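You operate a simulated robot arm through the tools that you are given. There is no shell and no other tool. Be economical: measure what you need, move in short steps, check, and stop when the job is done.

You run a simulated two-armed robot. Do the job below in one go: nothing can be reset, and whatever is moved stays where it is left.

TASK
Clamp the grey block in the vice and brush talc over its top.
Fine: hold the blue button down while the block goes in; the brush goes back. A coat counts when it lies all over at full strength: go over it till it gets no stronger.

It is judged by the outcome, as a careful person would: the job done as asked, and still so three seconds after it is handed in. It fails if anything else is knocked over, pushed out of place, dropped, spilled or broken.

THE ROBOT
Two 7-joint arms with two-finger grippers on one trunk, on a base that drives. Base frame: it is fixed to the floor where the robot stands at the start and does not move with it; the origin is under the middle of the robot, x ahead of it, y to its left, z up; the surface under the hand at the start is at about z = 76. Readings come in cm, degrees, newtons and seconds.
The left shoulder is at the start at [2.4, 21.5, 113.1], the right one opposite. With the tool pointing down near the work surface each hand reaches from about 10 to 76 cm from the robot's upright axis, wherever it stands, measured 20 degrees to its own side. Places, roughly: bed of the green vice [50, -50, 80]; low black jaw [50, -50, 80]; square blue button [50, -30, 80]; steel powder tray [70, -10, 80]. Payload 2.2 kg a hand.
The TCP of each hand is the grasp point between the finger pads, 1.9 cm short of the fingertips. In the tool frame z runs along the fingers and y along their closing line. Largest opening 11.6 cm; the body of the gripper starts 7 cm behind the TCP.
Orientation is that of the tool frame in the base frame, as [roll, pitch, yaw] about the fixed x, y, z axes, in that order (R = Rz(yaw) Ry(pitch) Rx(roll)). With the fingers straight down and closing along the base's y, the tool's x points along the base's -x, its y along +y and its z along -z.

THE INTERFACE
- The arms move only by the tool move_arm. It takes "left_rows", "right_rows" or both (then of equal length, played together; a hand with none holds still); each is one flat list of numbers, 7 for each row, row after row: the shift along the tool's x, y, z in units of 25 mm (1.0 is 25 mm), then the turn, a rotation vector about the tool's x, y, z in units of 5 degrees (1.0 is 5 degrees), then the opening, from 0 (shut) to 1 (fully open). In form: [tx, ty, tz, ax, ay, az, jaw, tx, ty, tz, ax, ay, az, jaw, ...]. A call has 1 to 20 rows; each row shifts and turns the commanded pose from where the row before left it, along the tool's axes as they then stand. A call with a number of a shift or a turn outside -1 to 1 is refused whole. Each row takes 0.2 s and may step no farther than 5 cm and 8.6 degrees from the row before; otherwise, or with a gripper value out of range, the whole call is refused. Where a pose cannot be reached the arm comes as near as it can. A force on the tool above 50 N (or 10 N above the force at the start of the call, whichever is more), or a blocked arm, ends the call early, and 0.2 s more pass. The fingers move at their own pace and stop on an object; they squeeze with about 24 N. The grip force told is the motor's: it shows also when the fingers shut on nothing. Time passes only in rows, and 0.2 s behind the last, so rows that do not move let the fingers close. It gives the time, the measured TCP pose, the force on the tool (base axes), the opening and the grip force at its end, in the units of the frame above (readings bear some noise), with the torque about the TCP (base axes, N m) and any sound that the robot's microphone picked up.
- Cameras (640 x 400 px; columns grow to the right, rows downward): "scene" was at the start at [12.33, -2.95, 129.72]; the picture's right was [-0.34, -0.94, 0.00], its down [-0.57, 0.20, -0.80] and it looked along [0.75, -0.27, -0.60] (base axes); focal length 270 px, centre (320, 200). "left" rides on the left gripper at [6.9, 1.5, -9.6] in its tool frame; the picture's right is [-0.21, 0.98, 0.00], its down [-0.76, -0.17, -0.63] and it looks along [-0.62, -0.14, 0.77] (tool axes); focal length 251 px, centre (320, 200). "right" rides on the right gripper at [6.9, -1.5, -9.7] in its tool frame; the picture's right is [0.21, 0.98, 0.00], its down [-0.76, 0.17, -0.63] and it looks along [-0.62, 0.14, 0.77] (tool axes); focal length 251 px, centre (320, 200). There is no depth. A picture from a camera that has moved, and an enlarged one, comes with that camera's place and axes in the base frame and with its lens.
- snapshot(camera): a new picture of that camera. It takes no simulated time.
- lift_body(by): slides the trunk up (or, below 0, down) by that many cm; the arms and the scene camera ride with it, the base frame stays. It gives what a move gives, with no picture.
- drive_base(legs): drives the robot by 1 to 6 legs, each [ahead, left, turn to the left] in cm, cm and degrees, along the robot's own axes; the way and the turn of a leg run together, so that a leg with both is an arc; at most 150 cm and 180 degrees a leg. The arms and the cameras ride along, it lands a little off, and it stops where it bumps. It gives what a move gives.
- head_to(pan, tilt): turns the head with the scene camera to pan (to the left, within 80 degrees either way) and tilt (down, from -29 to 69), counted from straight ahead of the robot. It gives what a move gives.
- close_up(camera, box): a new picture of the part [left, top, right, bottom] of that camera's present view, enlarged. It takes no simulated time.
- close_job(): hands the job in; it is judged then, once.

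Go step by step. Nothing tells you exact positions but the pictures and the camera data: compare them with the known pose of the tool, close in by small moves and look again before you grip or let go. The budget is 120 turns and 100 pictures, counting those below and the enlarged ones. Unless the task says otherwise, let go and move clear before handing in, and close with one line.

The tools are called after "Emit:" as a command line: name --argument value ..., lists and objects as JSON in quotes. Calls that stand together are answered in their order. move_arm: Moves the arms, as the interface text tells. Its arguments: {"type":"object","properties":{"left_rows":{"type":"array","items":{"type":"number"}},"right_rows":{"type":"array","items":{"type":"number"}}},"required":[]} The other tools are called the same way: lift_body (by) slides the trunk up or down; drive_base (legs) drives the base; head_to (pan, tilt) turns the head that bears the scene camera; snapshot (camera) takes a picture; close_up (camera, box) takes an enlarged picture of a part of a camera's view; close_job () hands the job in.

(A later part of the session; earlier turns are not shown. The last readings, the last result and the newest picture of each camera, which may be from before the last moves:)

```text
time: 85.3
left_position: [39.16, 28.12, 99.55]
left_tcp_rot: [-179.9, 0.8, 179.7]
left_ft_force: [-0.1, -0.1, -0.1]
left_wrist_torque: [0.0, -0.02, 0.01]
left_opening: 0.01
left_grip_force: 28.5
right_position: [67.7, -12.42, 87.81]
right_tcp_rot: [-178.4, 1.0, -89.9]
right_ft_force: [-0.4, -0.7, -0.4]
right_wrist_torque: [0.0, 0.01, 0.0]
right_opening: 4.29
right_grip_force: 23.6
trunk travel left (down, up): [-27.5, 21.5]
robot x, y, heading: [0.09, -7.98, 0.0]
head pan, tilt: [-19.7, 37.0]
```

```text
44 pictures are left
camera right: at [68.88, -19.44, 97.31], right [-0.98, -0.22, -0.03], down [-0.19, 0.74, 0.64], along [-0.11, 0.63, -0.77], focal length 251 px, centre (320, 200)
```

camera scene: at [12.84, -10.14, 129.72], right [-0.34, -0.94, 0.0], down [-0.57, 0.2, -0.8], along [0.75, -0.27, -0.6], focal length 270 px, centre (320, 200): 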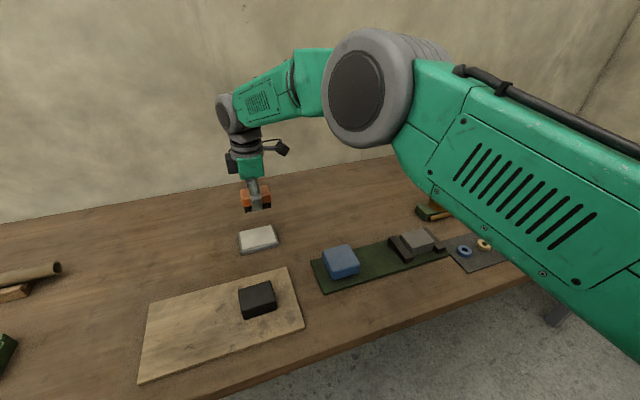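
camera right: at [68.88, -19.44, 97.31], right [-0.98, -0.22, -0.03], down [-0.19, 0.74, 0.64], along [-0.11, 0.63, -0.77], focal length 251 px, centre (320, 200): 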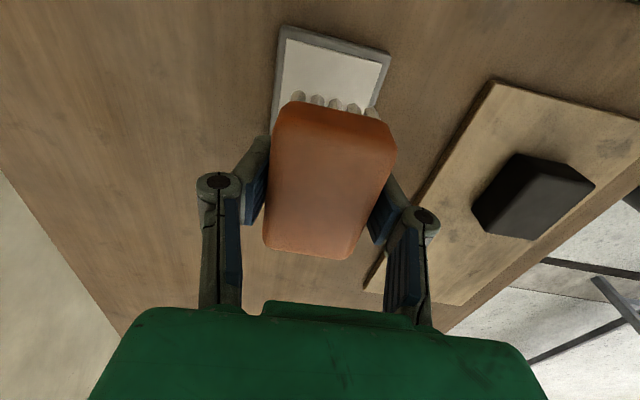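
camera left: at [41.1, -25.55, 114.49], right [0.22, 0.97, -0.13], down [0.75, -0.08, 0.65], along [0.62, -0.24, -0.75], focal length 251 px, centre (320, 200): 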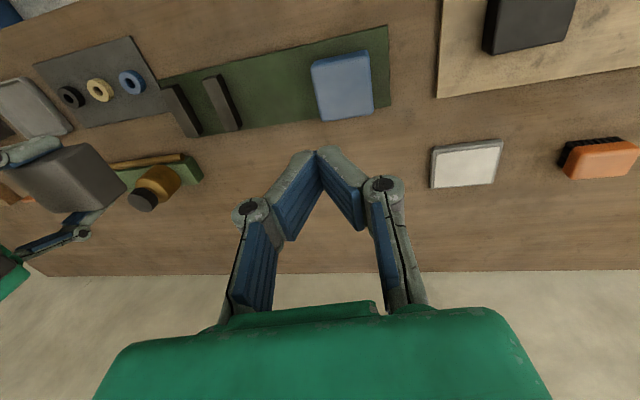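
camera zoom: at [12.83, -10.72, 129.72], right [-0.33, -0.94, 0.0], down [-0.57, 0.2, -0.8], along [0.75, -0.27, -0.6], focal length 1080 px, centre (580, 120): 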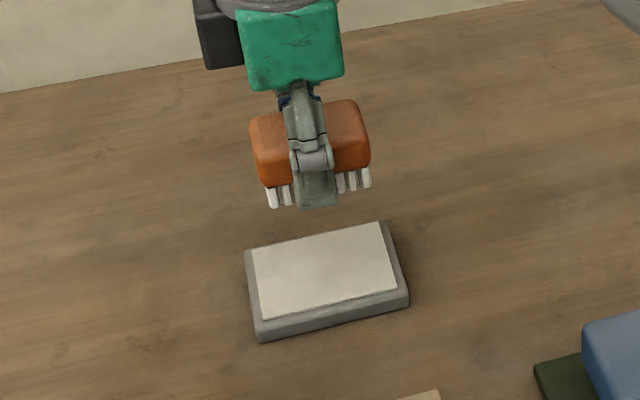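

The bristles are white: the brush is loaded, and the tray hasn't moved. I carry it over to above the clamped block.

Emit:
move_arm --right_rows '[0, 0, -1, 0, 0, 0, 0, 0, 0, -1, 0, 0, 0, 0, 0.96, 0.42, 0, 0, 0, 0, 0, 0.96, 0.42, 0, 0, 0, 0, 0, 0.96, 0.42, 0, 0, 0, 0, 0, 0.96, 0.42, 0, 0, 0, 0, 0, 0.96, 0.42, 0, 0, 0, 0, 0, 0.96, 0.42, 0, 0, 0, 0, 0, 0.96, 0.42, 0, 0, 0, 0, 0, 0.96, 0.42, 0, 0, 0, 0, 0, 0.96, 0.42, 0, 0, 0, 0, 0, 0.96, 0.42, 0, 0, 0, 0, 0, 0.96, 0.42, 0, 0, 0, 0, 0, 0.96, 0.42, 0, 0, 0, 0, 0, 0.96, 0.42, 0, 0, 0, 0, 0, 0.96, 0.42, 0, 0, 0, 0, 0, 0.96, 0.42, 0, 0, 0, 0, 0, 0.96, 0.42, 0, 0, 0, 0, 0]'

Emit:
move_arm --right_rows '[0, 0, 0, 0, 0, 0, 0, 0, 0, 0, 0, 0, 0, 0, 0, 0, 0, 0, 0, 0, 0, 0, 0, 0, 0, 0, 0, 0, 0, 0, 0, 0, 0, 0, 0]'

Emit:
snapshot --camera "right"

Emit:
snapshot --camera "scene"

```text
time: 89.1
left_position: [38.96, 27.8, 99.57]
left_tcp_rot: [180.0, 0.9, 179.7]
left_ft_force: [0.3, -1.0, -0.7]
left_wrist_torque: [-0.04, 0.0, -0.03]
left_opening: 0.0
left_grip_force: 28.6
right_position: [50.83, -51.27, 91.5]
right_tcp_rot: [-178.2, 1.2, -89.9]
right_ft_force: [0.4, -0.3, -0.5]
right_wrist_torque: [-0.01, 0.0, 0.0]
right_opening: 4.28
right_grip_force: 24.0
trunk travel left (down, up): [-27.5, 21.5]
robot x, y, heading: [0.76, -7.97, 0.0]
head pan, tilt: [-19.7, 37.0]
```

```text
time: 90.3
left_position: [39.16, 27.99, 99.54]
left_tcp_rot: [180.0, 0.8, 179.7]
left_ft_force: [-0.1, -0.1, -0.3]
left_wrist_torque: [0.01, 0.01, 0.02]
left_opening: 0.01
left_grip_force: 28.4
right_position: [50.97, -51.23, 91.6]
right_tcp_rot: [-178.1, 1.2, -89.9]
right_ft_force: [-0.5, -0.7, -0.4]
right_wrist_torque: [0.01, 0.0, -0.02]
right_opening: 4.28
right_grip_force: 23.7
trunk travel left (down, up): [-27.5, 21.5]
robot x, y, heading: [0.48, -8.07, 0.0]
head pan, tilt: [-19.7, 37.0]
```

```text
43 pictures are left
camera right: at [52.02, -58.11, 101.0], right [-0.98, -0.22, -0.03], down [-0.19, 0.74, 0.64], along [-0.11, 0.63, -0.77], focal length 251 px, centre (320, 200)
```

right: 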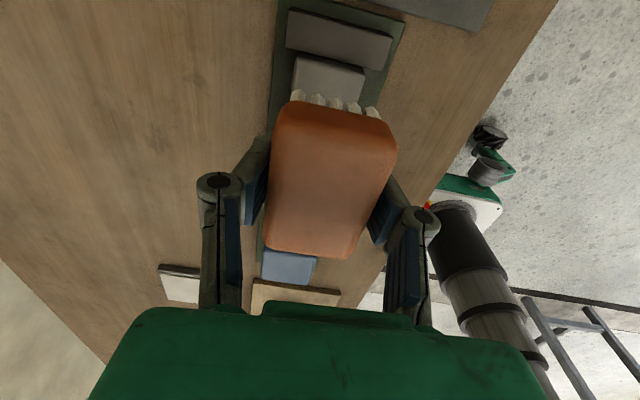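

```text
42 pictures are left
camera scene: at [12.74, -11.0, 129.72], right [-0.33, -0.94, 0.0], down [-0.57, 0.2, -0.8], along [0.75, -0.27, -0.6], focal length 270 px, centre (320, 200)
```

scene: 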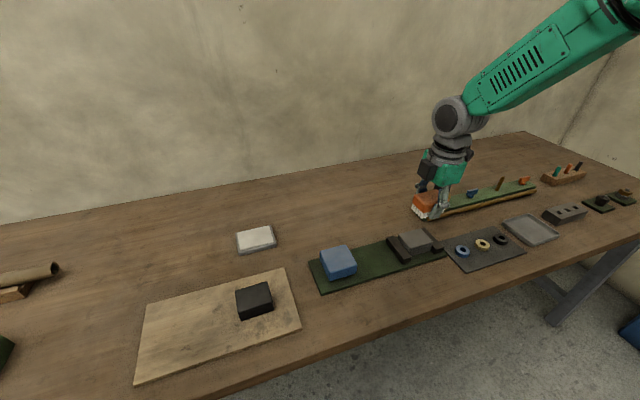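

The block's top spans x 48.5–53.8, y -54 to -47. I centre the brush and lower it close to the top.

Emit:
move_arm --right_rows '[-0.2, 0, 0.5, 0, 0, 0, 0, -0.15, 0, 0.7, 0, 0, 0, 0, 0, 0, 0.7, 0, 0, 0, 0, 0, 0, 0.7, 0, 0, 0, 0, 0, 0, 0.4, 0, 0, 0, 0, 0, 0, 0, 0, 0, 0, 0, 0, 0, 0, 0, 0, 0, 0, 0, 0, 0, 0, 0, 0, 0]'

Emit:
close_up --camera "scene" --box '[360, 190, 480, 280]'

```text
time: 92.1
left_position: [39.14, 27.88, 99.51]
left_tcp_rot: [179.9, 0.8, 179.6]
left_ft_force: [0.0, -0.2, -0.5]
left_wrist_torque: [0.01, 0.02, -0.03]
left_opening: 0.0
left_grip_force: 28.8
right_position: [50.97, -49.95, 84.0]
right_tcp_rot: [-178.2, 1.3, -89.9]
right_ft_force: [-0.1, 0.3, -0.7]
right_wrist_torque: [0.03, -0.01, 0.04]
right_opening: 4.28
right_grip_force: 23.9
trunk travel left (down, up): [-27.5, 21.5]
robot x, y, heading: [0.38, -8.31, 0.3]
head pan, tilt: [-19.7, 37.0]
```

```text
4.44 times, centred on (420, 235) of scene
camera zoom: at [12.75, -11.01, 129.72], right [-0.33, -0.94, 0.0], down [-0.57, 0.2, -0.8], along [0.75, -0.27, -0.6], focal length 1200 px, centre (-124, 44)
```

zoom: 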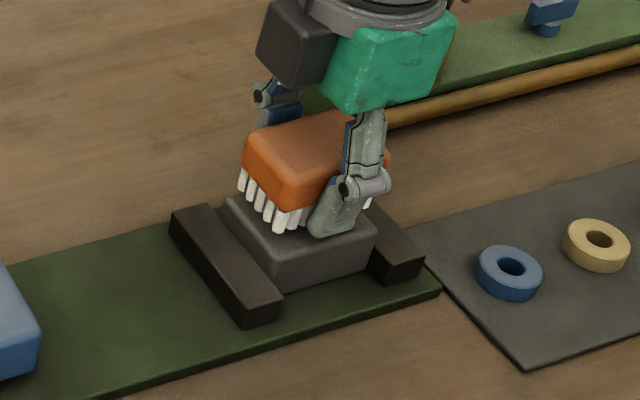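

I lower until the bristles touch the top.

Emit:
move_arm --right_rows '[0.12, 0, 0.12, 0, 0, 0, 0, 0, 0, 0.12, 0, 0, 0, 0, 0, 0, 0.12, 0, 0, 0, 0, 0, 0, 0, 0, 0, 0, 0]'

```text
time: 93.1
left_position: [39.1, 27.92, 99.46]
left_tcp_rot: [179.9, 0.8, 179.7]
left_ft_force: [0.2, 0.0, 0.6]
left_wrist_torque: [0.02, -0.03, 0.0]
left_opening: 0.0
left_grip_force: 28.3
right_position: [51.08, -50.46, 82.99]
right_tcp_rot: [-178.1, 1.3, -89.9]
right_ft_force: [-0.1, 1.2, 0.4]
right_wrist_torque: [0.03, -0.01, 0.01]
right_opening: 4.28
right_grip_force: 24.5
trunk travel left (down, up): [-27.5, 21.5]
robot x, y, heading: [0.31, -8.2, 0.3]
head pan, tilt: [-19.7, 37.0]
```

At the surface. A touch lower, then gentle strokes along x and y within the block.

Emit:
move_arm --right_rows '[0, 0, 0.08, 0, 0, 0, 0, 0, -0.2, 0, 0, 0, 0, 0, 0, -0.16, 0, 0, 0, 0, 0, 0, 0.2, 0, 0, 0, 0, 0, 0, 0.2, 0, 0, 0, 0, 0, 0, 0.2, 0, 0, 0, 0, 0, 0, 0.12, 0, 0, 0, 0, 0, 0, -0.2, 0, 0, 0, 0, 0, 0, -0.16, 0, 0, 0, 0, 0, 0, 0, 0, 0, 0, 0]'

Emit:
close_up --camera "scene" --box '[360, 190, 480, 280]'

```text
refused: rows must hold 7 numbers for each row
```

```text
4.44 times, centred on (420, 235) of scene
camera zoom: at [12.75, -11.0, 129.72], right [-0.33, -0.94, 0.0], down [-0.57, 0.2, -0.8], along [0.75, -0.27, -0.6], focal length 1200 px, centre (-124, 44)
```

zoom: 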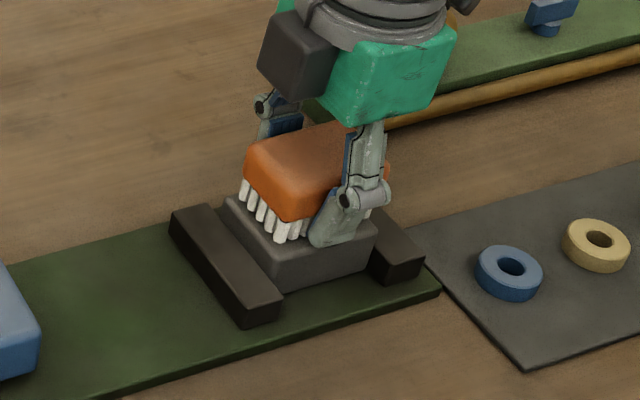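

Emit:
move_arm --right_rows '[0, 0, 0.1, 0, 0, 0, 0, 0, -0.2, 0, 0, 0, 0, 0, 0, -0.16, 0, 0, 0, 0, 0, 0, 0.2, 0, 0, 0, 0, 0, 0, 0.2, 0, 0, 0, 0, 0, 0, 0.2, 0, 0, 0, 0, 0, 0, 0.14, 0, 0, 0, 0, 0, 0, -0.2, 0, 0, 0, 0, 0, 0, -0.16, 0, 0, 0, 0, 0]'

Emit:
close_up --camera "scene" --box '[360, 190, 480, 280]'

```text
time: 95.1
left_position: [39.11, 27.93, 99.51]
left_tcp_rot: [179.9, 0.7, 179.6]
left_ft_force: [-0.6, 0.1, 0.8]
left_wrist_torque: [-0.04, 0.02, 0.0]
left_opening: 0.0
left_grip_force: 28.5
right_position: [50.98, -50.31, 82.8]
right_tcp_rot: [-178.2, 1.2, -89.9]
right_ft_force: [0.1, -0.6, -0.5]
right_wrist_torque: [0.03, 0.04, 0.0]
right_opening: 4.26
right_grip_force: 23.9
trunk travel left (down, up): [-27.5, 21.5]
robot x, y, heading: [0.44, -7.75, 0.0]
head pan, tilt: [-19.7, 37.0]
```

```text
4.44 times, centred on (420, 235) of scene
camera zoom: at [12.78, -11.02, 129.71], right [-0.33, -0.94, 0.0], down [-0.57, 0.2, -0.8], along [0.75, -0.27, -0.6], focal length 1200 px, centre (-124, 44)
```

zoom: 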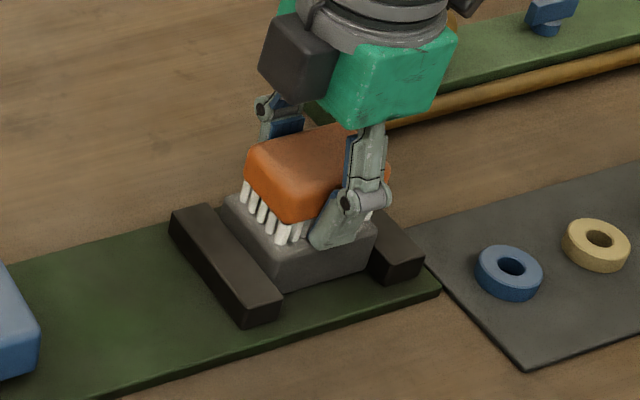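

No contact yet. I go down further in 2 mm steps.

Emit:
move_arm --right_rows '[0, 0, 0.08, 0, 0, 0, 0, 0, 0, 0.08, 0, 0, 0, 0, 0, 0, 0, 0, 0, 0, 0]'

Emit:
move_arm --right_rows '[0, 0, 0.06, 0, 0, 0, 0, 0, 0, 0, 0, 0, 0, 0]'

```text
time: 95.9
left_position: [39.04, 28.01, 99.51]
left_tcp_rot: [-180.0, 0.8, 179.7]
left_ft_force: [-0.1, 0.4, -0.4]
left_wrist_torque: [0.03, 0.01, -0.02]
left_opening: 0.0
left_grip_force: 28.6
right_position: [51.03, -50.31, 82.6]
right_tcp_rot: [-178.1, 1.1, -89.9]
right_ft_force: [-3.2, -3.9, 15.7]
right_wrist_torque: [-0.13, 0.44, 0.0]
right_opening: 4.24
right_grip_force: 23.5
trunk travel left (down, up): [-27.5, 21.5]
robot x, y, heading: [0.62, -8.09, -0.1]
head pan, tilt: [-19.7, 37.0]
```

```text
time: 96.5
left_position: [39.05, 28.13, 99.62]
left_tcp_rot: [-180.0, 1.0, 179.6]
left_ft_force: [-0.5, 0.4, 0.4]
left_wrist_torque: [0.0, 0.0, 0.0]
left_opening: 0.01
left_grip_force: 28.4
right_position: [50.94, -50.26, 82.62]
right_tcp_rot: [-178.1, 1.1, -89.9]
right_ft_force: [-3.2, -7.9, 31.5]
right_wrist_torque: [-0.28, 0.94, 0.16]
right_opening: 4.19
right_grip_force: 24.1
trunk travel left (down, up): [-27.5, 21.5]
robot x, y, heading: [0.26, -7.91, 0.2]
head pan, tilt: [-19.7, 37.0]
```

Contact, now a bit strong; I ease off and stroke back and forth.

Emit:
move_arm --right_rows '[0, 0, -0.06, 0, 0, 0, 0, 0, -0.2, 0, 0, 0, 0, 0, 0, -0.16, 0, 0, 0, 0, 0, 0, 0.2, 0, 0, 0, 0, 0, 0, 0.2, 0, 0, 0, 0, 0, 0, 0.2, 0, 0, 0, 0, 0, 0, 0.14, 0, 0, 0, 0, 0, 0, -0.2, 0, 0, 0, 0, 0, 0, -0.16, 0, 0, 0, 0, 0, 0.2, 0, 0, 0, 0, 0, 0, -0.2, 0, 0, 0, 0, 0, 0, -0.2, 0, 0, 0, 0, 0, 0, 0.2, 0, 0, 0, 0, 0, 0]'

Emit:
close_up --camera "scene" --box '[360, 190, 480, 280]'

```text
time: 99.3
left_position: [39.16, 28.19, 99.48]
left_tcp_rot: [180.0, 0.8, 179.6]
left_ft_force: [0.1, 0.0, 0.0]
left_wrist_torque: [-0.01, -0.02, 0.01]
left_opening: 0.03
left_grip_force: 28.1
right_position: [50.86, -49.99, 82.49]
right_tcp_rot: [-178.3, 1.1, -89.9]
right_ft_force: [-0.1, -5.7, 6.3]
right_wrist_torque: [-0.17, 0.16, 0.11]
right_opening: 4.22
right_grip_force: 23.6
trunk travel left (down, up): [-27.5, 21.5]
robot x, y, heading: [0.55, -8.1, 0.1]
head pan, tilt: [-19.7, 37.0]
```

```text
4.44 times, centred on (420, 235) of scene
camera zoom: at [12.7, -10.83, 129.72], right [-0.33, -0.94, 0.0], down [-0.57, 0.2, -0.8], along [0.75, -0.27, -0.6], focal length 1200 px, centre (-124, 44)
```

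zoom: 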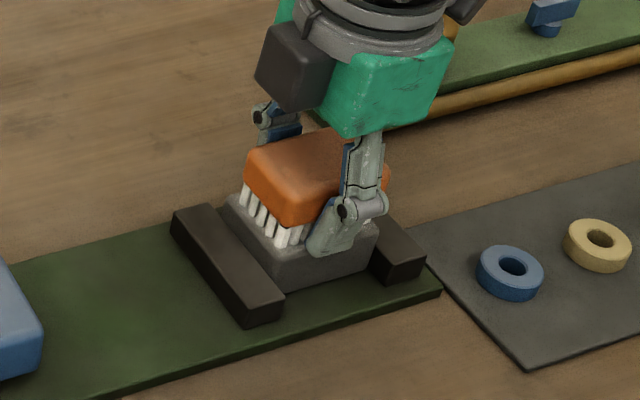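

I lift to see the coat.

Emit:
move_arm --right_rows '[0, 0, -0.3, 0, 0, 0, 0, 0, 0, -0.8, 0, 0, 0, 0, 0, -0.4, -1, 0, 0, 0, 0, 0, -0.8, -1, 0, 0, 0, 0, 0, -0.8, -0.6, 0, 0, 0, 0, 0, 0, 0, 0, 0, 0, 0]'

Emit:
close_up --camera "scene" --box '[360, 190, 480, 280]'

```text
time: 100.7
left_position: [39.12, 27.92, 99.53]
left_tcp_rot: [180.0, 0.8, 179.7]
left_ft_force: [-0.2, 0.5, -0.3]
left_wrist_torque: [-0.01, 0.01, 0.05]
left_opening: 0.03
left_grip_force: 28.3
right_position: [55.71, -50.19, 92.01]
right_tcp_rot: [-178.2, 1.1, -89.8]
right_ft_force: [-1.0, -0.9, -0.4]
right_wrist_torque: [-0.01, 0.01, 0.0]
right_opening: 4.22
right_grip_force: 24.3
trunk travel left (down, up): [-27.5, 21.5]
robot x, y, heading: [0.45, -7.85, 0.0]
head pan, tilt: [-19.7, 37.0]
```

```text
4.44 times, centred on (420, 235) of scene
camera zoom: at [12.74, -10.99, 129.72], right [-0.33, -0.94, 0.0], down [-0.57, 0.2, -0.8], along [0.75, -0.27, -0.6], focal length 1200 px, centre (-124, 44)
```

zoom: 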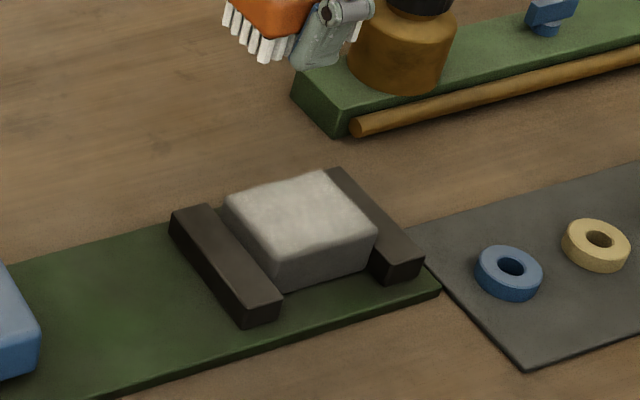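

A coat is there, weaker along the edges. I zoom in for detail.

Emit:
close_up --camera "scene" --box '[395, 220, 440, 248]'

```text
14.22 times, centred on (418, 234) of scene
camera zoom: at [12.74, -10.99, 129.72], right [-0.33, -0.94, 0.0], down [-0.57, 0.2, -0.8], along [0.75, -0.27, -0.6], focal length 3841 px, centre (-1067, -284)
```

zoom: 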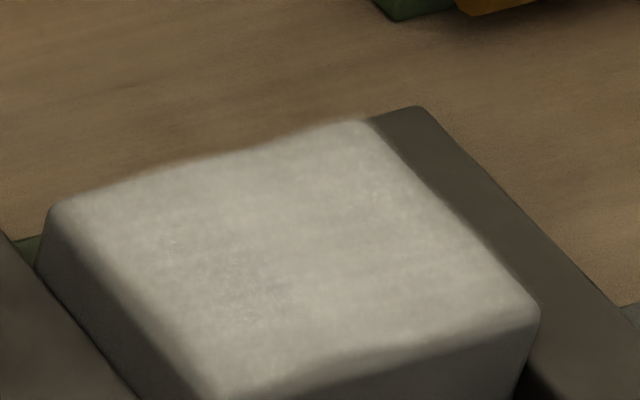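

The coat isn't yet uniform. I go over it again with wider strokes.

Emit:
move_arm --right_rows '[0, 0.8, 0.6, 0, 0, 0, 0, 0, 0.8, 1, 0, 0, 0, 0, 0, 0.4, 1, 0, 0, 0, 0, 0.1, 0, 0.8, 0, 0, 0, 0, 0, 0, 0.3, 0, 0, 0, 0, 0, -0.25, 0, 0, 0, 0, 0, 0, -0.25, 0, 0, 0, 0, 0, 0, 0.25, 0, 0, 0, 0, 0, 0, 0.25, 0, 0, 0, 0, 0, 0, 0.25, 0, 0, 0, 0, 0, 0, 0.2, 0, 0, 0, 0, 0, 0.25, 0, 0, 0, 0, 0, 0, 0, -0.25, 0, 0, 0, 0, 0, 0, -0.25, 0, 0, 0, 0, 0, 0, -0.25, 0, 0, 0, 0, 0, 0, -0.2, 0, 0, 0, 0, 0, -0.25, 0, 0, 0, 0, 0, 0, -0.2, 0.25, 0, 0, 0, 0, 0, 0, 0.25, 0, 0, 0, 0, 0, 0, 0.25, 0, 0, 0, 0, 0]'

```text
time: 104.9
left_position: [39.02, 28.37, 99.29]
left_tcp_rot: [-180.0, 0.9, 179.5]
left_ft_force: [1.0, -0.4, 0.1]
left_wrist_torque: [-0.01, 0.03, -0.03]
left_opening: 0.0
left_grip_force: 28.5
right_position: [50.29, -49.47, 82.47]
right_tcp_rot: [-178.3, 1.1, -89.9]
right_ft_force: [4.9, 1.6, 11.4]
right_wrist_torque: [-0.03, -0.02, -0.04]
right_opening: 4.24
right_grip_force: 24.5
trunk travel left (down, up): [-27.5, 21.5]
robot x, y, heading: [0.33, -8.46, 0.1]
head pan, tilt: [-19.7, 37.0]
```

Emit:
move_arm --right_rows '[0, 0.2, 0, 0, 0, 0, 0, 0.2, 0, 0, 0, 0, 0, 0, 0.2, 0, 0, 0, 0, 0, 0, 0.2, -0.2, 0, 0, 0, 0, 0, 0, -0.25, 0, 0, 0, 0, 0, 0, -0.25, 0, 0, 0, 0, 0, 0, -0.25, 0, 0, 0, 0, 0, -0.2, 0, 0, 0, 0, 0, 0, -0.2, 0.25, 0, 0, 0, 0, 0, 0, 0.25, 0, 0, 0, 0, 0, 0, 0.25, 0, 0, 0, 0, 0, 0, -0.25, 0, 0, 0, 0, 0, 0, -0.25, -0.3, 0, 0, 0, 0, 0, 0, -0.8, 0, 0, 0, 0, 0, -0.4, -1, 0, 0, 0, 0, 0, -0.8, -1, 0, 0, 0, 0, 0, -0.8, -0.6, 0, 0, 0, 0, 0, 0, 0, 0, 0, 0, 0]'

Emit:
close_up --camera "scene" --box '[395, 220, 440, 248]'

Emit:
close_up --camera "scene" --box '[360, 180, 480, 270]'

```text
time: 108.7
left_position: [39.02, 28.0, 99.6]
left_tcp_rot: [179.9, 0.8, 179.6]
left_ft_force: [-0.2, 0.6, 0.4]
left_wrist_torque: [0.02, 0.03, 0.02]
left_opening: 0.0
left_grip_force: 28.4
right_position: [56.26, -50.86, 91.69]
right_tcp_rot: [-178.1, 1.3, -89.8]
right_ft_force: [0.1, -0.4, -0.9]
right_wrist_torque: [0.03, -0.04, 0.02]
right_opening: 4.19
right_grip_force: 23.9
trunk travel left (down, up): [-27.5, 21.5]
robot x, y, heading: [0.45, -8.29, 0.2]
head pan, tilt: [-19.7, 37.0]
```

```text
14.22 times, centred on (418, 234) of scene
camera zoom: at [12.76, -11.14, 129.72], right [-0.33, -0.94, 0.0], down [-0.57, 0.2, -0.8], along [0.75, -0.27, -0.6], focal length 3841 px, centre (-1067, -284)
```

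zoom: 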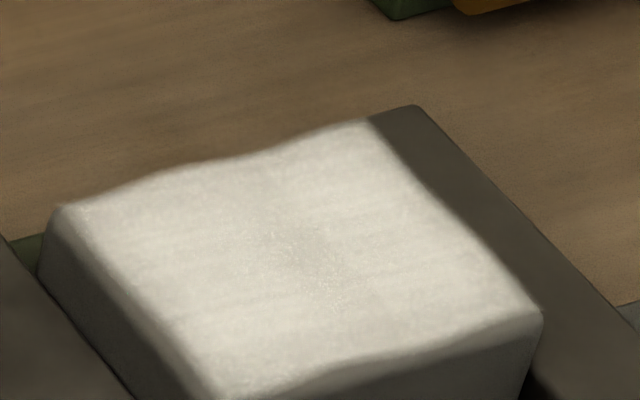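

```text
4.44 times, centred on (420, 225) of scene
camera zoom: at [12.76, -11.14, 129.72], right [-0.33, -0.94, 0.0], down [-0.57, 0.2, -0.8], along [0.75, -0.27, -0.6], focal length 1200 px, centre (-124, 89)
```

zoom: 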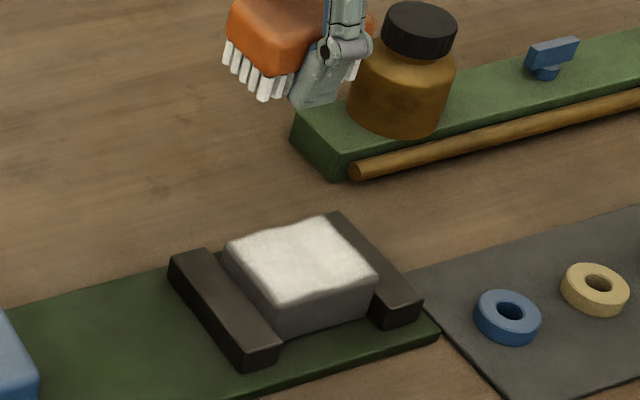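

Clearly stronger now; a faint thin zone remains in the middle and at the near edge. Another pass, with more reach toward the near edge.

Emit:
move_arm --right_rows '[-0.1, 0.8, 0.6, 0, 0, 0, 0, 0, 0.8, 1, 0, 0, 0, 0, 0, 0.5, 1, 0, 0, 0, 0, 0, 0, 0.8, 0, 0, 0, 0, 0, 0, 0.3, 0, 0, 0, 0, 0.1, -0.25, 0, 0, 0, 0, 0, 0.1, -0.25, 0, 0, 0, 0, 0, 0, 0.25, 0, 0, 0, 0, 0, 0, 0.3, 0, 0, 0, 0, 0, 0, 0.3, 0, 0, 0, 0, 0, 0, 0.25, 0, 0, 0, 0, 0, -0.2, 0, 0, 0, 0, 0, 0, -0.1, -0.25, 0, 0, 0, 0, 0, 0, -0.3, 0, 0, 0, 0, 0, 0, -0.3, 0, 0, 0, 0, 0, 0, -0.25, 0, 0, 0, 0, 0, -0.2, 0, 0, 0, 0, 0, 0, 0, 0.25, 0, 0, 0, 0, 0, 0, 0.3, 0, 0, 0, 0, 0, 0, 0.3, 0, 0, 0, 0, 0]'

Emit:
move_arm --right_rows '[0.2, 0.2, 0, 0, 0, 0, 0, 0.2, 0, 0, 0, 0, 0, 0, 0.1, -0.25, 0, 0, 0, 0, 0, 0, -0.3, 0, 0, 0, 0, 0, 0, -0.3, 0, 0, 0, 0, 0, 0, -0.2, 0, 0, 0, 0, 0, 0, 0.3, 0, 0, 0, 0, 0, -0.2, 0.3, 0, 0, 0, 0, 0, -0.2, 0.2, 0, 0, 0, 0, 0, 0, -0.25, 0, 0, 0, 0, 0, 0, -0.25, -0.3, 0, 0, 0, 0, 0, 0, -0.8, 0, 0, 0, 0, 0, -0.4, -1, 0, 0, 0, 0, 0, -0.8, -1, 0, 0, 0, 0, 0, -0.8, -0.6, 0, 0, 0, 0, 0, 0, 0, 0, 0, 0, 0]'

Emit:
close_up --camera "scene" --box '[395, 220, 440, 248]'

```text
time: 112.9
left_position: [39.22, 28.36, 99.37]
left_tcp_rot: [-179.9, 0.7, 179.6]
left_ft_force: [-0.5, -0.5, -0.3]
left_wrist_torque: [0.0, -0.01, -0.02]
left_opening: 0.0
left_grip_force: 28.9
right_position: [50.64, -49.18, 82.57]
right_tcp_rot: [-178.1, 1.0, -89.8]
right_ft_force: [10.7, -0.8, 22.3]
right_wrist_torque: [-0.19, 0.09, 0.1]
right_opening: 4.21
right_grip_force: 24.2
trunk travel left (down, up): [-27.5, 21.5]
robot x, y, heading: [0.85, -8.16, -0.3]
head pan, tilt: [-19.7, 37.0]
```

```text
time: 116.3
left_position: [39.21, 27.94, 99.56]
left_tcp_rot: [179.8, 0.9, 179.6]
left_ft_force: [-0.5, -0.3, -0.1]
left_wrist_torque: [0.01, 0.02, 0.04]
left_opening: 0.01
left_grip_force: 28.1
right_position: [56.28, -49.88, 91.78]
right_tcp_rot: [-178.2, 1.2, -90.0]
right_ft_force: [0.7, -0.1, 0.4]
right_wrist_torque: [-0.03, -0.02, -0.01]
right_opening: 4.22
right_grip_force: 24.0
trunk travel left (down, up): [-27.5, 21.5]
robot x, y, heading: [0.44, -8.21, 0.1]
head pan, tilt: [-19.7, 37.0]
```

```text
14.22 times, centred on (418, 234) of scene
camera zoom: at [12.76, -11.0, 129.72], right [-0.33, -0.94, 0.0], down [-0.57, 0.2, -0.8], along [0.75, -0.27, -0.6], focal length 3841 px, centre (-1067, -284)
```

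zoom: 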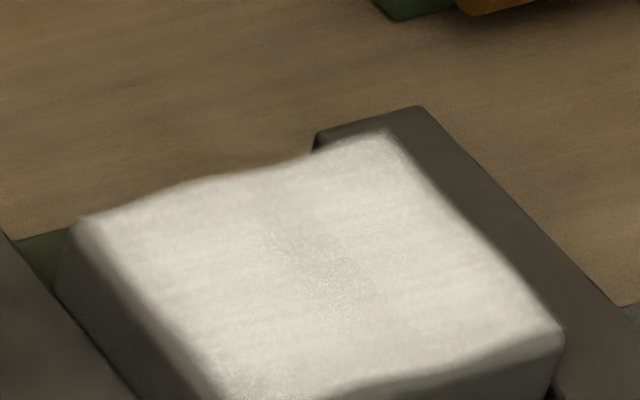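

The strokes nudged the block about 5 mm along the jaws (still well within them); I'll press more lightly. First another look from the hand camera.

Emit:
snapshot --camera "right"

Emit:
close_up --camera "scene" --box '[350, 180, 480, 270]'

```text
32 pictures are left
camera right: at [57.48, -57.03, 101.32], right [-0.98, -0.22, -0.03], down [-0.19, 0.74, 0.64], along [-0.11, 0.63, -0.77], focal length 251 px, centre (320, 200)
```

right: 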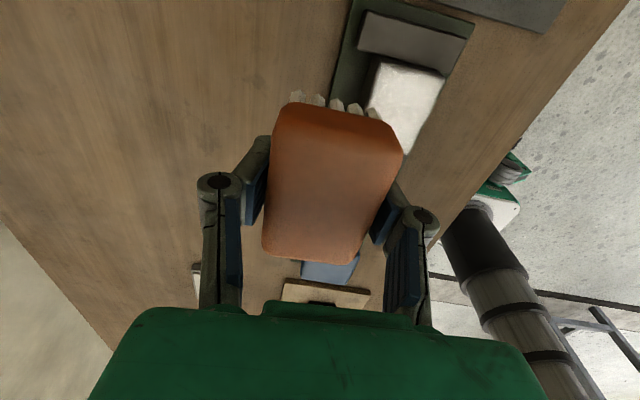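

```text
4.44 times, centred on (415, 225) of scene
camera zoom: at [12.76, -11.0, 129.72], right [-0.33, -0.94, 0.0], down [-0.57, 0.2, -0.8], along [0.75, -0.27, -0.6], focal length 1200 px, centre (-102, 89)
```

zoom: 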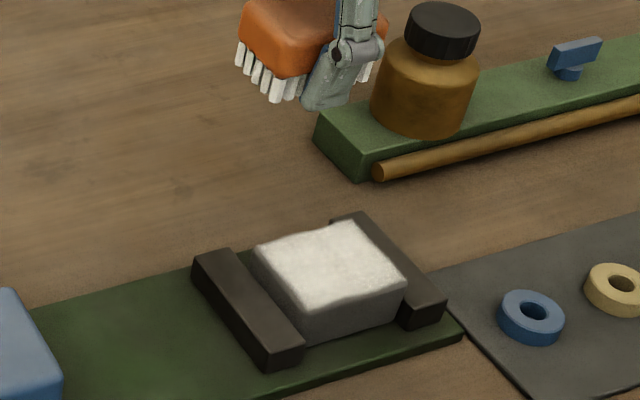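

I make another lighter pass, mainly with strokes along y (against the jaws) so the block won't slide.

Emit:
move_arm --right_rows '[0.2, 0.8, 0.6, 0, 0, 0, 0, 0, 0.8, 1, 0, 0, 0, 0, 0, 0.7, 1, 0, 0, 0, 0, 0, 0, 0.8, 0, 0, 0, 0, 0, 0, 0.27, 0, 0, 0, 0, 0.3, 0, 0, 0, 0, 0, 0, -0.3, 0, 0, 0, 0, 0, 0, -0.3, 0, 0, 0, 0, 0, 0, 0.3, 0, 0, 0, 0, 0, 0, 0, 0.28, 0, 0, 0, 0, 0, 0.3, 0, 0, 0, 0, 0, 0, -0.3, 0, 0, 0, 0, 0, 0, -0.3, 0, 0, 0, 0, 0, 0, 0.3, 0, 0, 0, 0, 0, 0, 0, -0.28, 0, 0, 0, 0, 0, 0, -0.28, 0, 0, 0, 0, 0, 0.3, 0, 0, 0, 0, 0, 0, -0.3, 0, 0, 0, 0, 0, 0, -0.3, 0, 0, 0, 0, 0, 0, 0.3, 0, 0, 0, 0, 0, 0]'

Emit:
move_arm --right_rows '[0, 0, -0.3, 0, 0, 0, 0, 0, 0, -0.8, 0, 0, 0, 0, 0, -0.4, -1, 0, 0, 0, 0, 0, -0.8, -1, 0, 0, 0, 0, 0, -0.8, -0.6, 0, 0, 0, 0, 0, 0, 0, 0, 0, 0, 0]'

Emit:
close_up --camera "scene" --box '[395, 220, 440, 248]'

```text
time: 120.5
left_position: [39.09, 28.26, 99.46]
left_tcp_rot: [-180.0, 0.8, 179.6]
left_ft_force: [-0.4, 0.6, -0.2]
left_wrist_torque: [-0.02, -0.02, 0.0]
left_opening: 0.01
left_grip_force: 28.7
right_position: [51.91, -50.07, 82.67]
right_tcp_rot: [-178.3, 1.1, -89.8]
right_ft_force: [0.3, -1.6, 2.6]
right_wrist_torque: [-0.1, 0.06, 0.08]
right_opening: 4.22
right_grip_force: 24.3
trunk travel left (down, up): [-27.5, 21.5]
robot x, y, heading: [0.65, -8.08, -0.2]
head pan, tilt: [-19.7, 37.0]
```

```text
time: 121.9
left_position: [39.04, 27.95, 99.66]
left_tcp_rot: [179.9, 0.9, 179.5]
left_ft_force: [0.5, 0.1, 0.3]
left_wrist_torque: [0.03, -0.04, -0.01]
left_opening: 0.01
left_grip_force: 28.3
right_position: [56.26, -50.38, 92.05]
right_tcp_rot: [-178.2, 1.2, -89.8]
right_ft_force: [-0.5, -0.6, -0.6]
right_wrist_torque: [-0.02, -0.02, 0.02]
right_opening: 4.2
right_grip_force: 24.2
trunk travel left (down, up): [-27.5, 21.5]
robot x, y, heading: [0.36, -8.59, 0.3]
head pan, tilt: [-19.7, 37.0]
```

```text
14.22 times, centred on (418, 234) of scene
camera zoom: at [12.74, -11.05, 129.72], right [-0.33, -0.94, 0.0], down [-0.57, 0.2, -0.8], along [0.75, -0.27, -0.6], focal length 3841 px, centre (-1067, -284)
```

zoom: 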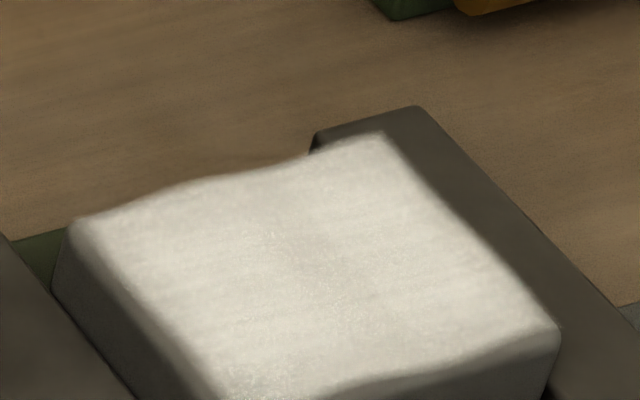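

Hardly any stronger than before. I check the near edge in the frame.

Emit:
close_up --camera "scene" --box '[392, 225, 444, 257]'

Emit:
close_up --camera "scene" --box '[370, 150, 460, 210]'

```text
12.31 times, centred on (418, 241) of scene
camera zoom: at [12.74, -11.05, 129.72], right [-0.33, -0.94, 0.0], down [-0.57, 0.2, -0.8], along [0.75, -0.27, -0.6], focal length 3324 px, centre (-886, -305)
```

zoom: 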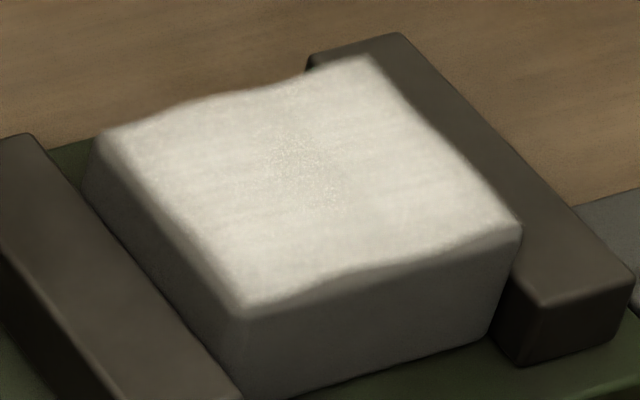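

```text
6.67 times, centred on (415, 180) of scene
camera zoom: at [12.74, -11.05, 129.72], right [-0.33, -0.94, 0.0], down [-0.57, 0.2, -0.8], along [0.75, -0.27, -0.6], focal length 1801 px, centre (-313, 333)
```

zoom: 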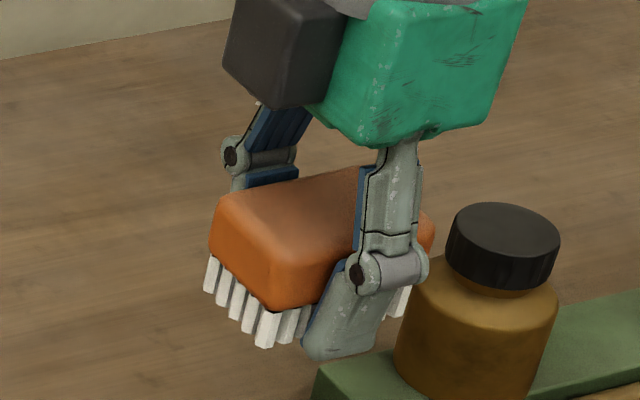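

There's a slightly thin streak in the middle. I make one more pass with longer y strokes so that other bristles run over it.

Emit:
move_arm --right_rows '[0.05, 0.8, 0.6, 0, 0, 0, 0, 0, 0.8, 1, 0, 0, 0, 0, 0, 0.7, 1, 0, 0, 0, 0, 0, 0, 0.8, 0, 0, 0, 0, 0, 0, 0.31, 0, 0, 0, 0, 0.45, 0, 0, 0, 0, 0, 0, -0.45, 0, 0, 0, 0, 0, 0, -0.45, 0, 0, 0, 0, 0, 0, 0.45, 0, 0, 0, 0, 0, 0, 0, 0.28, 0, 0, 0, 0, 0, 0.45, 0, 0, 0, 0, 0, 0, -0.45, 0, 0, 0, 0, 0, 0, -0.45, 0, 0, 0, 0, 0, 0, 0.45, 0, 0, 0, 0, 0, 0, 0, -0.28, 0, 0, 0, 0, 0, 0, -0.28, 0, 0, 0, 0, 0, 0.45, 0, 0, 0, 0, 0, 0, -0.45, 0, 0, 0, 0, 0, 0, -0.45, 0, 0, 0, 0, 0, 0, 0.45, 0, 0, 0, 0, 0, 0]'

Emit:
move_arm --right_rows '[0, 0, -0.3, 0, 0, 0, 0, 0, 0, -0.8, 0, 0, 0, 0, 0, -0.4, -1, 0, 0, 0, 0, 0, -0.8, -1, 0, 0, 0, 0, 0, -0.8, -0.6, 0, 0, 0, 0, 0, 0, 0, 0, 0, 0, 0]'

Emit:
close_up --camera "scene" --box '[392, 225, 444, 257]'

```text
time: 126.1
left_position: [39.13, 28.48, 99.37]
left_tcp_rot: [-179.8, 0.8, 179.6]
left_ft_force: [-0.8, -0.1, -1.2]
left_wrist_torque: [-0.03, -0.02, 0.01]
left_opening: 0.01
left_grip_force: 28.5
right_position: [51.79, -49.8, 82.53]
right_tcp_rot: [-178.3, 0.9, -89.7]
right_ft_force: [3.6, -7.9, 13.8]
right_wrist_torque: [-0.22, 0.31, 0.25]
right_opening: 4.2
right_grip_force: 24.6
trunk travel left (down, up): [-27.5, 21.5]
robot x, y, heading: [0.08, -8.17, 0.2]
head pan, tilt: [-19.7, 37.0]
```

```text
time: 127.5
left_position: [39.11, 27.7, 99.67]
left_tcp_rot: [179.9, 0.9, 179.5]
left_ft_force: [-0.5, 0.9, 0.3]
left_wrist_torque: [-0.01, 0.01, 0.0]
left_opening: 0.01
left_grip_force: 28.5
right_position: [56.53, -50.73, 91.87]
right_tcp_rot: [-178.2, 1.3, -89.9]
right_ft_force: [-0.1, 0.2, -0.6]
right_wrist_torque: [0.03, -0.02, 0.01]
right_opening: 4.21
right_grip_force: 23.9
trunk travel left (down, up): [-27.5, 21.5]
robot x, y, heading: [0.28, -7.95, 0.1]
head pan, tilt: [-19.7, 37.0]
```

```text
12.31 times, centred on (418, 241) of scene
camera zoom: at [12.75, -11.22, 129.71], right [-0.34, -0.94, 0.0], down [-0.57, 0.2, -0.8], along [0.75, -0.27, -0.6], focal length 3324 px, centre (-886, -305)
```

zoom: 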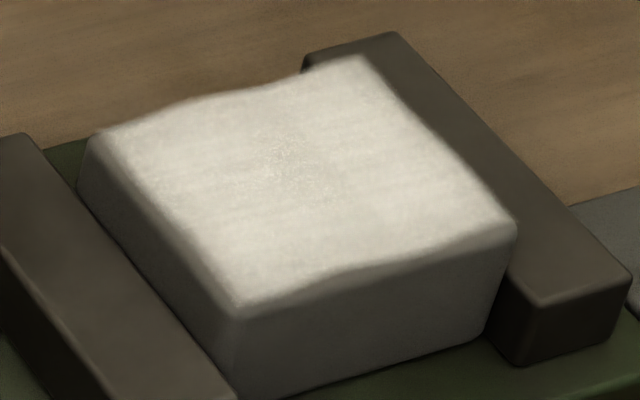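

No visible gain. To be sure this isn't just a spent brush, I reload once and do one more pass. I carry the brush back to the tray.

Emit:
move_arm --right_rows '[0, 0, -1, 0, 0, 0, 0, -0.96, 0, 0, 0, 0, 0, 0, -0.96, 0, 0, 0, 0, 0, 0, -0.96, -0.2, 0, 0, 0, 0, 0, -0.96, -0.34, 0, 0, 0, 0, 0, -0.96, -0.34, 0, 0, 0, 0, 0, -0.96, -0.34, 0, 0, 0, 0, 0, -0.96, -0.34, 0, 0, 0, 0, 0, -0.96, -0.34, 0, 0, 0, 0, 0, -0.96, -0.34, 0, 0, 0, 0, 0, -0.96, -0.34, 0, 0, 0, 0, 0, -0.96, -0.34, 0, 0, 0, 0, 0, -0.96, -0.34, 0, 0, 0, 0, 0, -0.96, -0.34, 0, 0, 0, 0, 0, -0.96, -0.34, 0, 0, 0, 0, 0, -0.96, -0.34, 0, 0, 0, 0, 0, -0.8, -0.2, 0.4, 0, 0, 0, 0]'

Emit:
move_arm --right_rows '[0, 0, 0.6, 0, 0, 0, 0, 0, 0, 0.6, 0, 0, 0, 0, 0, 0, 0.6, 0, 0, 0, 0, 0, 0, 0.6, 0, 0, 0, 0, 0, 0, 0, 0, 0, 0, 0, 0, 0, 0, 0, 0, 0, 0, 0, 0, 0, 0, 0, 0, 0, 0, 0, 0, 0, 0, 0, 0]'

Emit:
close_up --camera "scene" --box '[190, 170, 320, 270]'

```text
time: 131.1
left_position: [39.19, 28.32, 99.49]
left_tcp_rot: [-179.8, 0.7, 179.5]
left_ft_force: [-0.3, -0.5, -0.5]
left_wrist_torque: [0.0, -0.01, 0.0]
left_opening: 0.0
left_grip_force: 28.2
right_position: [67.56, -12.18, 94.61]
right_tcp_rot: [-178.3, 1.1, -89.9]
right_ft_force: [0.6, -0.1, -1.3]
right_wrist_torque: [0.0, 0.06, -0.02]
right_opening: 4.22
right_grip_force: 23.8
trunk travel left (down, up): [-27.5, 21.5]
robot x, y, heading: [0.7, -8.25, 0.2]
head pan, tilt: [-19.7, 37.0]
```

```text
time: 132.9
left_position: [39.15, 28.14, 99.54]
left_tcp_rot: [-179.9, 0.8, 179.6]
left_ft_force: [-0.3, 0.8, 0.3]
left_wrist_torque: [0.03, -0.01, 0.02]
left_opening: 0.02
left_grip_force: 28.2
right_position: [67.87, -12.14, 88.51]
right_tcp_rot: [-178.2, 1.1, -89.9]
right_ft_force: [-0.4, 0.4, -0.4]
right_wrist_torque: [0.02, 0.02, -0.01]
right_opening: 4.2
right_grip_force: 23.9
trunk travel left (down, up): [-27.5, 21.5]
robot x, y, heading: [0.1, -7.95, -0.0]
head pan, tilt: [-19.7, 37.0]
```

```text
4.00 times, centred on (255, 220) of scene
camera zoom: at [12.84, -10.66, 129.72], right [-0.33, -0.94, 0.0], down [-0.57, 0.2, -0.8], along [0.75, -0.27, -0.6], focal length 1080 px, centre (580, 120)
```

zoom: 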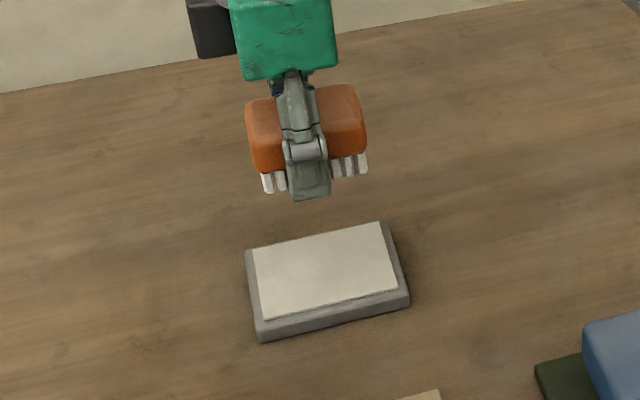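

Over the tray centre. I dip again.

Emit:
move_arm --right_rows '[0, 0, 0.7, 0, 0, 0, 0, 0, 0, 0.7, 0, 0, 0, 0, 0, 0, 0.7, 0, 0, 0, 0, 0, 0, 0.7, 0, 0, 0, 0, 0, 0, 0.2, 0, 0, 0, 0, 0, 0, 0, 0, 0, 0, 0, 0, 0, 0, 0, 0, 0, 0, 0, 0, 0.1, 0, 0, 0, 0, 0, 0, 0.1, 0, 0, 0, 0, 0, 0, 0.05, 0, 0, 0, 0, 0, 0, 0, 0, 0, 0, 0]'

```text
time: 135.3
left_position: [39.14, 28.08, 99.43]
left_tcp_rot: [-179.9, 0.7, 179.6]
left_ft_force: [0.0, 0.1, 0.4]
left_wrist_torque: [0.02, 0.02, -0.03]
left_opening: 0.02
left_grip_force: 28.2
right_position: [68.1, -12.12, 80.41]
right_tcp_rot: [-178.3, 1.1, -89.8]
right_ft_force: [-0.1, 0.1, -0.4]
right_wrist_torque: [0.02, 0.01, 0.03]
right_opening: 4.2
right_grip_force: 23.9
trunk travel left (down, up): [-27.5, 21.5]
robot x, y, heading: [0.32, -8.07, 0.3]
head pan, tilt: [-19.7, 37.0]
```

Emit:
move_arm --right_rows '[0, 0, 0.1, 0, 0, 0, 0, 0, 0, 0.1, 0, 0, 0, 0, 0, 0, 0.05, 0, 0, 0, 0, 0, 0, 0, 0, 0, 0, 0]'

```text
time: 136.3
left_position: [39.19, 28.26, 99.48]
left_tcp_rot: [-179.8, 0.9, 179.6]
left_ft_force: [-0.6, 0.5, 0.7]
left_wrist_torque: [-0.02, 0.0, 0.0]
left_opening: 0.01
left_grip_force: 28.6
right_position: [68.26, -12.11, 79.82]
right_tcp_rot: [-178.2, 1.1, -89.8]
right_ft_force: [0.4, 0.9, 2.1]
right_wrist_torque: [-0.06, 0.11, 0.01]
right_opening: 4.21
right_grip_force: 23.7
trunk travel left (down, up): [-27.5, 21.5]
robot x, y, heading: [0.5, -8.33, 0.3]
head pan, tilt: [-19.7, 37.0]
```

Touching. A little more, hold, then lift.

Emit:
move_arm --right_rows '[0, 0, 0.1, 0, 0, 0, 0, 0, 0, 0, 0, 0, 0, 0, 0, 0, 0, 0, 0, 0, 0, 0, 0, -0.3, 0, 0, 0, 0, 0, 0, -0.8, 0, 0, 0, 0, 0, 0, -1, 0, 0, 0, 0, 0, 0, -1, 0, 0, 0, 0, 0, 0, -1, 0, 0, 0, 0, 0, 0, -0.9, 0, 0, 0, 0]'

Emit:
close_up --camera "scene" --box '[190, 150, 320, 250]'

Emit:
move_arm --right_rows '[0.96, 0.43, 0, 0, 0, 0, 0, 0.96, 0.43, 0, 0, 0, 0, 0, 0.96, 0.43, 0, 0, 0, 0, 0, 0.96, 0.43, 0, 0, 0, 0, 0, 0.96, 0.43, 0, 0, 0, 0, 0, 0.96, 0.43, 0, 0, 0, 0, 0, 0.96, 0.43, 0, 0, 0, 0, 0, 0.96, 0.43, 0, 0, 0, 0, 0, 0.96, 0.43, 0, 0, 0, 0, 0, 0.96, 0.43, 0, 0, 0, 0, 0, 0.96, 0.43, 0, 0, 0, 0, 0, 0.96, 0.43, 0, 0, 0, 0, 0, 0.96, 0.43, 0, 0, 0, 0, 0, 0.96, 0.43, 0, 0, 0, 0, 0, 0.96, 0.43, 0, 0, 0, 0, 0, 0.96, 0.43, 0, 0, 0, 0, 0, 0, 0, 0, 0, 0, 0, 0, 0, 0, 0, 0, 0, 0, 0, 0, 0, 0, 0, 0, 0, 0]'

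```text
time: 138.3
left_position: [39.01, 28.14, 99.47]
left_tcp_rot: [-179.9, 1.0, 179.6]
left_ft_force: [0.9, -0.5, -0.1]
left_wrist_torque: [-0.01, 0.03, 0.01]
left_opening: 0.0
left_grip_force: 28.7
right_position: [67.57, -12.14, 92.1]
right_tcp_rot: [-178.5, 1.1, -89.9]
right_ft_force: [0.9, -0.4, -0.9]
right_wrist_torque: [-0.01, -0.01, -0.01]
right_opening: 4.2
right_grip_force: 24.0
trunk travel left (down, up): [-27.5, 21.5]
robot x, y, heading: [0.09, -8.17, -0.1]
head pan, tilt: [-19.7, 37.0]
```

```text
4.00 times, centred on (255, 200) of scene
camera zoom: at [12.78, -10.65, 129.73], right [-0.33, -0.94, 0.0], down [-0.57, 0.2, -0.8], along [0.75, -0.27, -0.6], focal length 1080 px, centre (580, 200)
```

zoom: 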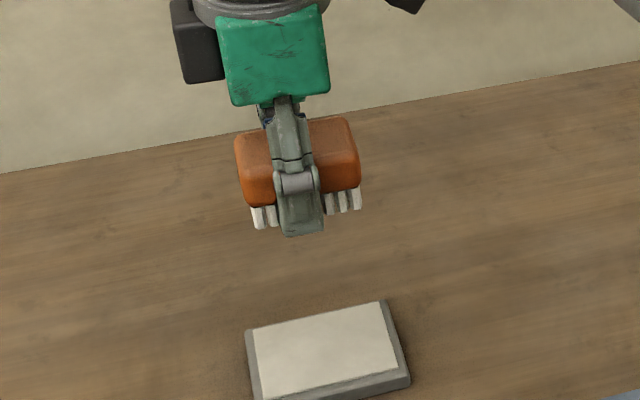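

```text
time: 142.3
left_position: [39.14, 28.12, 99.56]
left_tcp_rot: [-179.9, 0.8, 179.6]
left_ft_force: [0.6, -0.6, 0.2]
left_wrist_torque: [-0.04, -0.02, 0.0]
left_opening: 0.0
left_grip_force: 28.4
right_position: [50.21, -51.1, 90.58]
right_tcp_rot: [-178.2, 1.2, -89.9]
right_ft_force: [0.4, -0.1, -1.3]
right_wrist_torque: [0.01, 0.02, -0.02]
right_opening: 4.22
right_grip_force: 23.9
trunk travel left (down, up): [-27.5, 21.5]
robot x, y, heading: [0.41, -8.04, 0.1]
head pan, tilt: [-19.7, 37.0]
```

Reloaded. I descend to the block top.

Emit:
move_arm --right_rows '[-0.14, -0.1, 0.7, 0, 0, 0, 0, -0.14, 0, 0.7, 0, 0, 0, 0, 0, 0, 0.7, 0, 0, 0, 0, 0, 0, 0.7, 0, 0, 0, 0, 0, 0, 0.3, 0, 0, 0, 0, 0, 0, 0, 0, 0, 0, 0, 0, 0, 0, 0, 0, 0, 0]'

```text
time: 143.9
left_position: [39.18, 28.01, 99.65]
left_tcp_rot: [179.9, 0.8, 179.6]
left_ft_force: [-0.4, 0.2, 0.5]
left_wrist_torque: [-0.02, 0.0, 0.01]
left_opening: 0.0
left_grip_force: 28.9
right_position: [50.87, -50.13, 82.92]
right_tcp_rot: [-178.3, 1.3, -90.1]
right_ft_force: [0.1, -0.1, -0.9]
right_wrist_torque: [-0.03, 0.02, -0.02]
right_opening: 4.23
right_grip_force: 24.2
trunk travel left (down, up): [-27.5, 21.5]
robot x, y, heading: [0.41, -7.93, -0.0]
head pan, tilt: [-19.7, 37.0]
```

Emit:
move_arm --right_rows '[0.1, 0, 0.1, 0, 0, 0, 0, 0, 0, 0.08, 0, 0, 0, 0, 0.4, 0, 0, 0, 0, 0, 0, -0.4, 0, 0, 0, 0, 0, 0, -0.4, 0, 0, 0, 0, 0, 0, 0.4, 0, 0, 0, 0, 0, 0, 0, 0.2, 0, 0, 0, 0, 0, 0, 0.2, 0, 0, 0, 0, 0, 0.4, 0, 0, 0, 0, 0, 0, -0.4, 0, 0, 0, 0, 0, 0, -0.4, 0, 0, 0, 0, 0, 0, 0.4, 0, 0, 0, 0, 0, 0, 0, -0.25, 0, 0, 0, 0, 0, 0, -0.3, 0, 0, 0, 0, 0, 0.4, 0, 0, 0, 0, 0, 0, -0.4, 0, 0, 0, 0, 0, 0, -0.4, 0, 0, 0, 0, 0, 0, 0.4, 0, 0, 0, 0, 0, 0]'

Emit:
move_arm --right_rows '[0, 0, -0.3, 0, 0, 0, 0, 0, 0, -0.8, 0, 0, 0, 0, 0, -0.4, -1, 0, 0, 0, 0, 0, -0.8, -1, 0, 0, 0, 0, 0, -0.8, -0.6, 0, 0, 0, 0, 0, 0, 0, 0, 0, 0, 0]'

Emit:
close_up --camera "scene" --box '[392, 225, 444, 257]'

```text
time: 147.7
left_position: [39.19, 28.45, 99.44]
left_tcp_rot: [180.0, 0.8, 179.6]
left_ft_force: [-0.5, 0.3, -0.1]
left_wrist_torque: [-0.01, 0.01, -0.01]
left_opening: 0.0
left_grip_force: 28.8
right_position: [51.22, -50.11, 82.47]
right_tcp_rot: [-178.2, 1.1, -89.9]
right_ft_force: [4.9, -13.3, 15.7]
right_wrist_torque: [-0.38, 0.34, 0.39]
right_opening: 4.22
right_grip_force: 24.4
trunk travel left (down, up): [-27.5, 21.5]
robot x, y, heading: [0.51, -8.03, -0.0]
head pan, tilt: [-19.7, 37.0]
```

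```text
time: 149.1
left_position: [39.09, 27.85, 99.63]
left_tcp_rot: [179.9, 0.8, 179.7]
left_ft_force: [-0.9, -0.6, 0.1]
left_wrist_torque: [0.01, -0.03, -0.01]
left_opening: 0.02
left_grip_force: 29.0
right_position: [56.04, -50.63, 91.91]
right_tcp_rot: [-178.2, 1.2, -89.8]
right_ft_force: [-0.6, -1.0, -0.3]
right_wrist_torque: [0.02, -0.03, 0.01]
right_opening: 4.19
right_grip_force: 24.4
trunk travel left (down, up): [-27.5, 21.5]
robot x, y, heading: [0.62, -7.81, 0.0]
head pan, tilt: [-19.7, 37.0]
```

```text
12.31 times, centred on (418, 241) of scene
camera zoom: at [12.75, -11.1, 129.72], right [-0.33, -0.94, 0.0], down [-0.57, 0.2, -0.8], along [0.75, -0.27, -0.6], focal length 3324 px, centre (-886, -305)
```

zoom: 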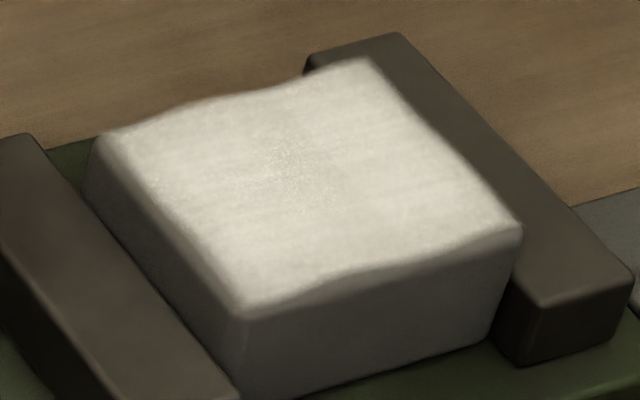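

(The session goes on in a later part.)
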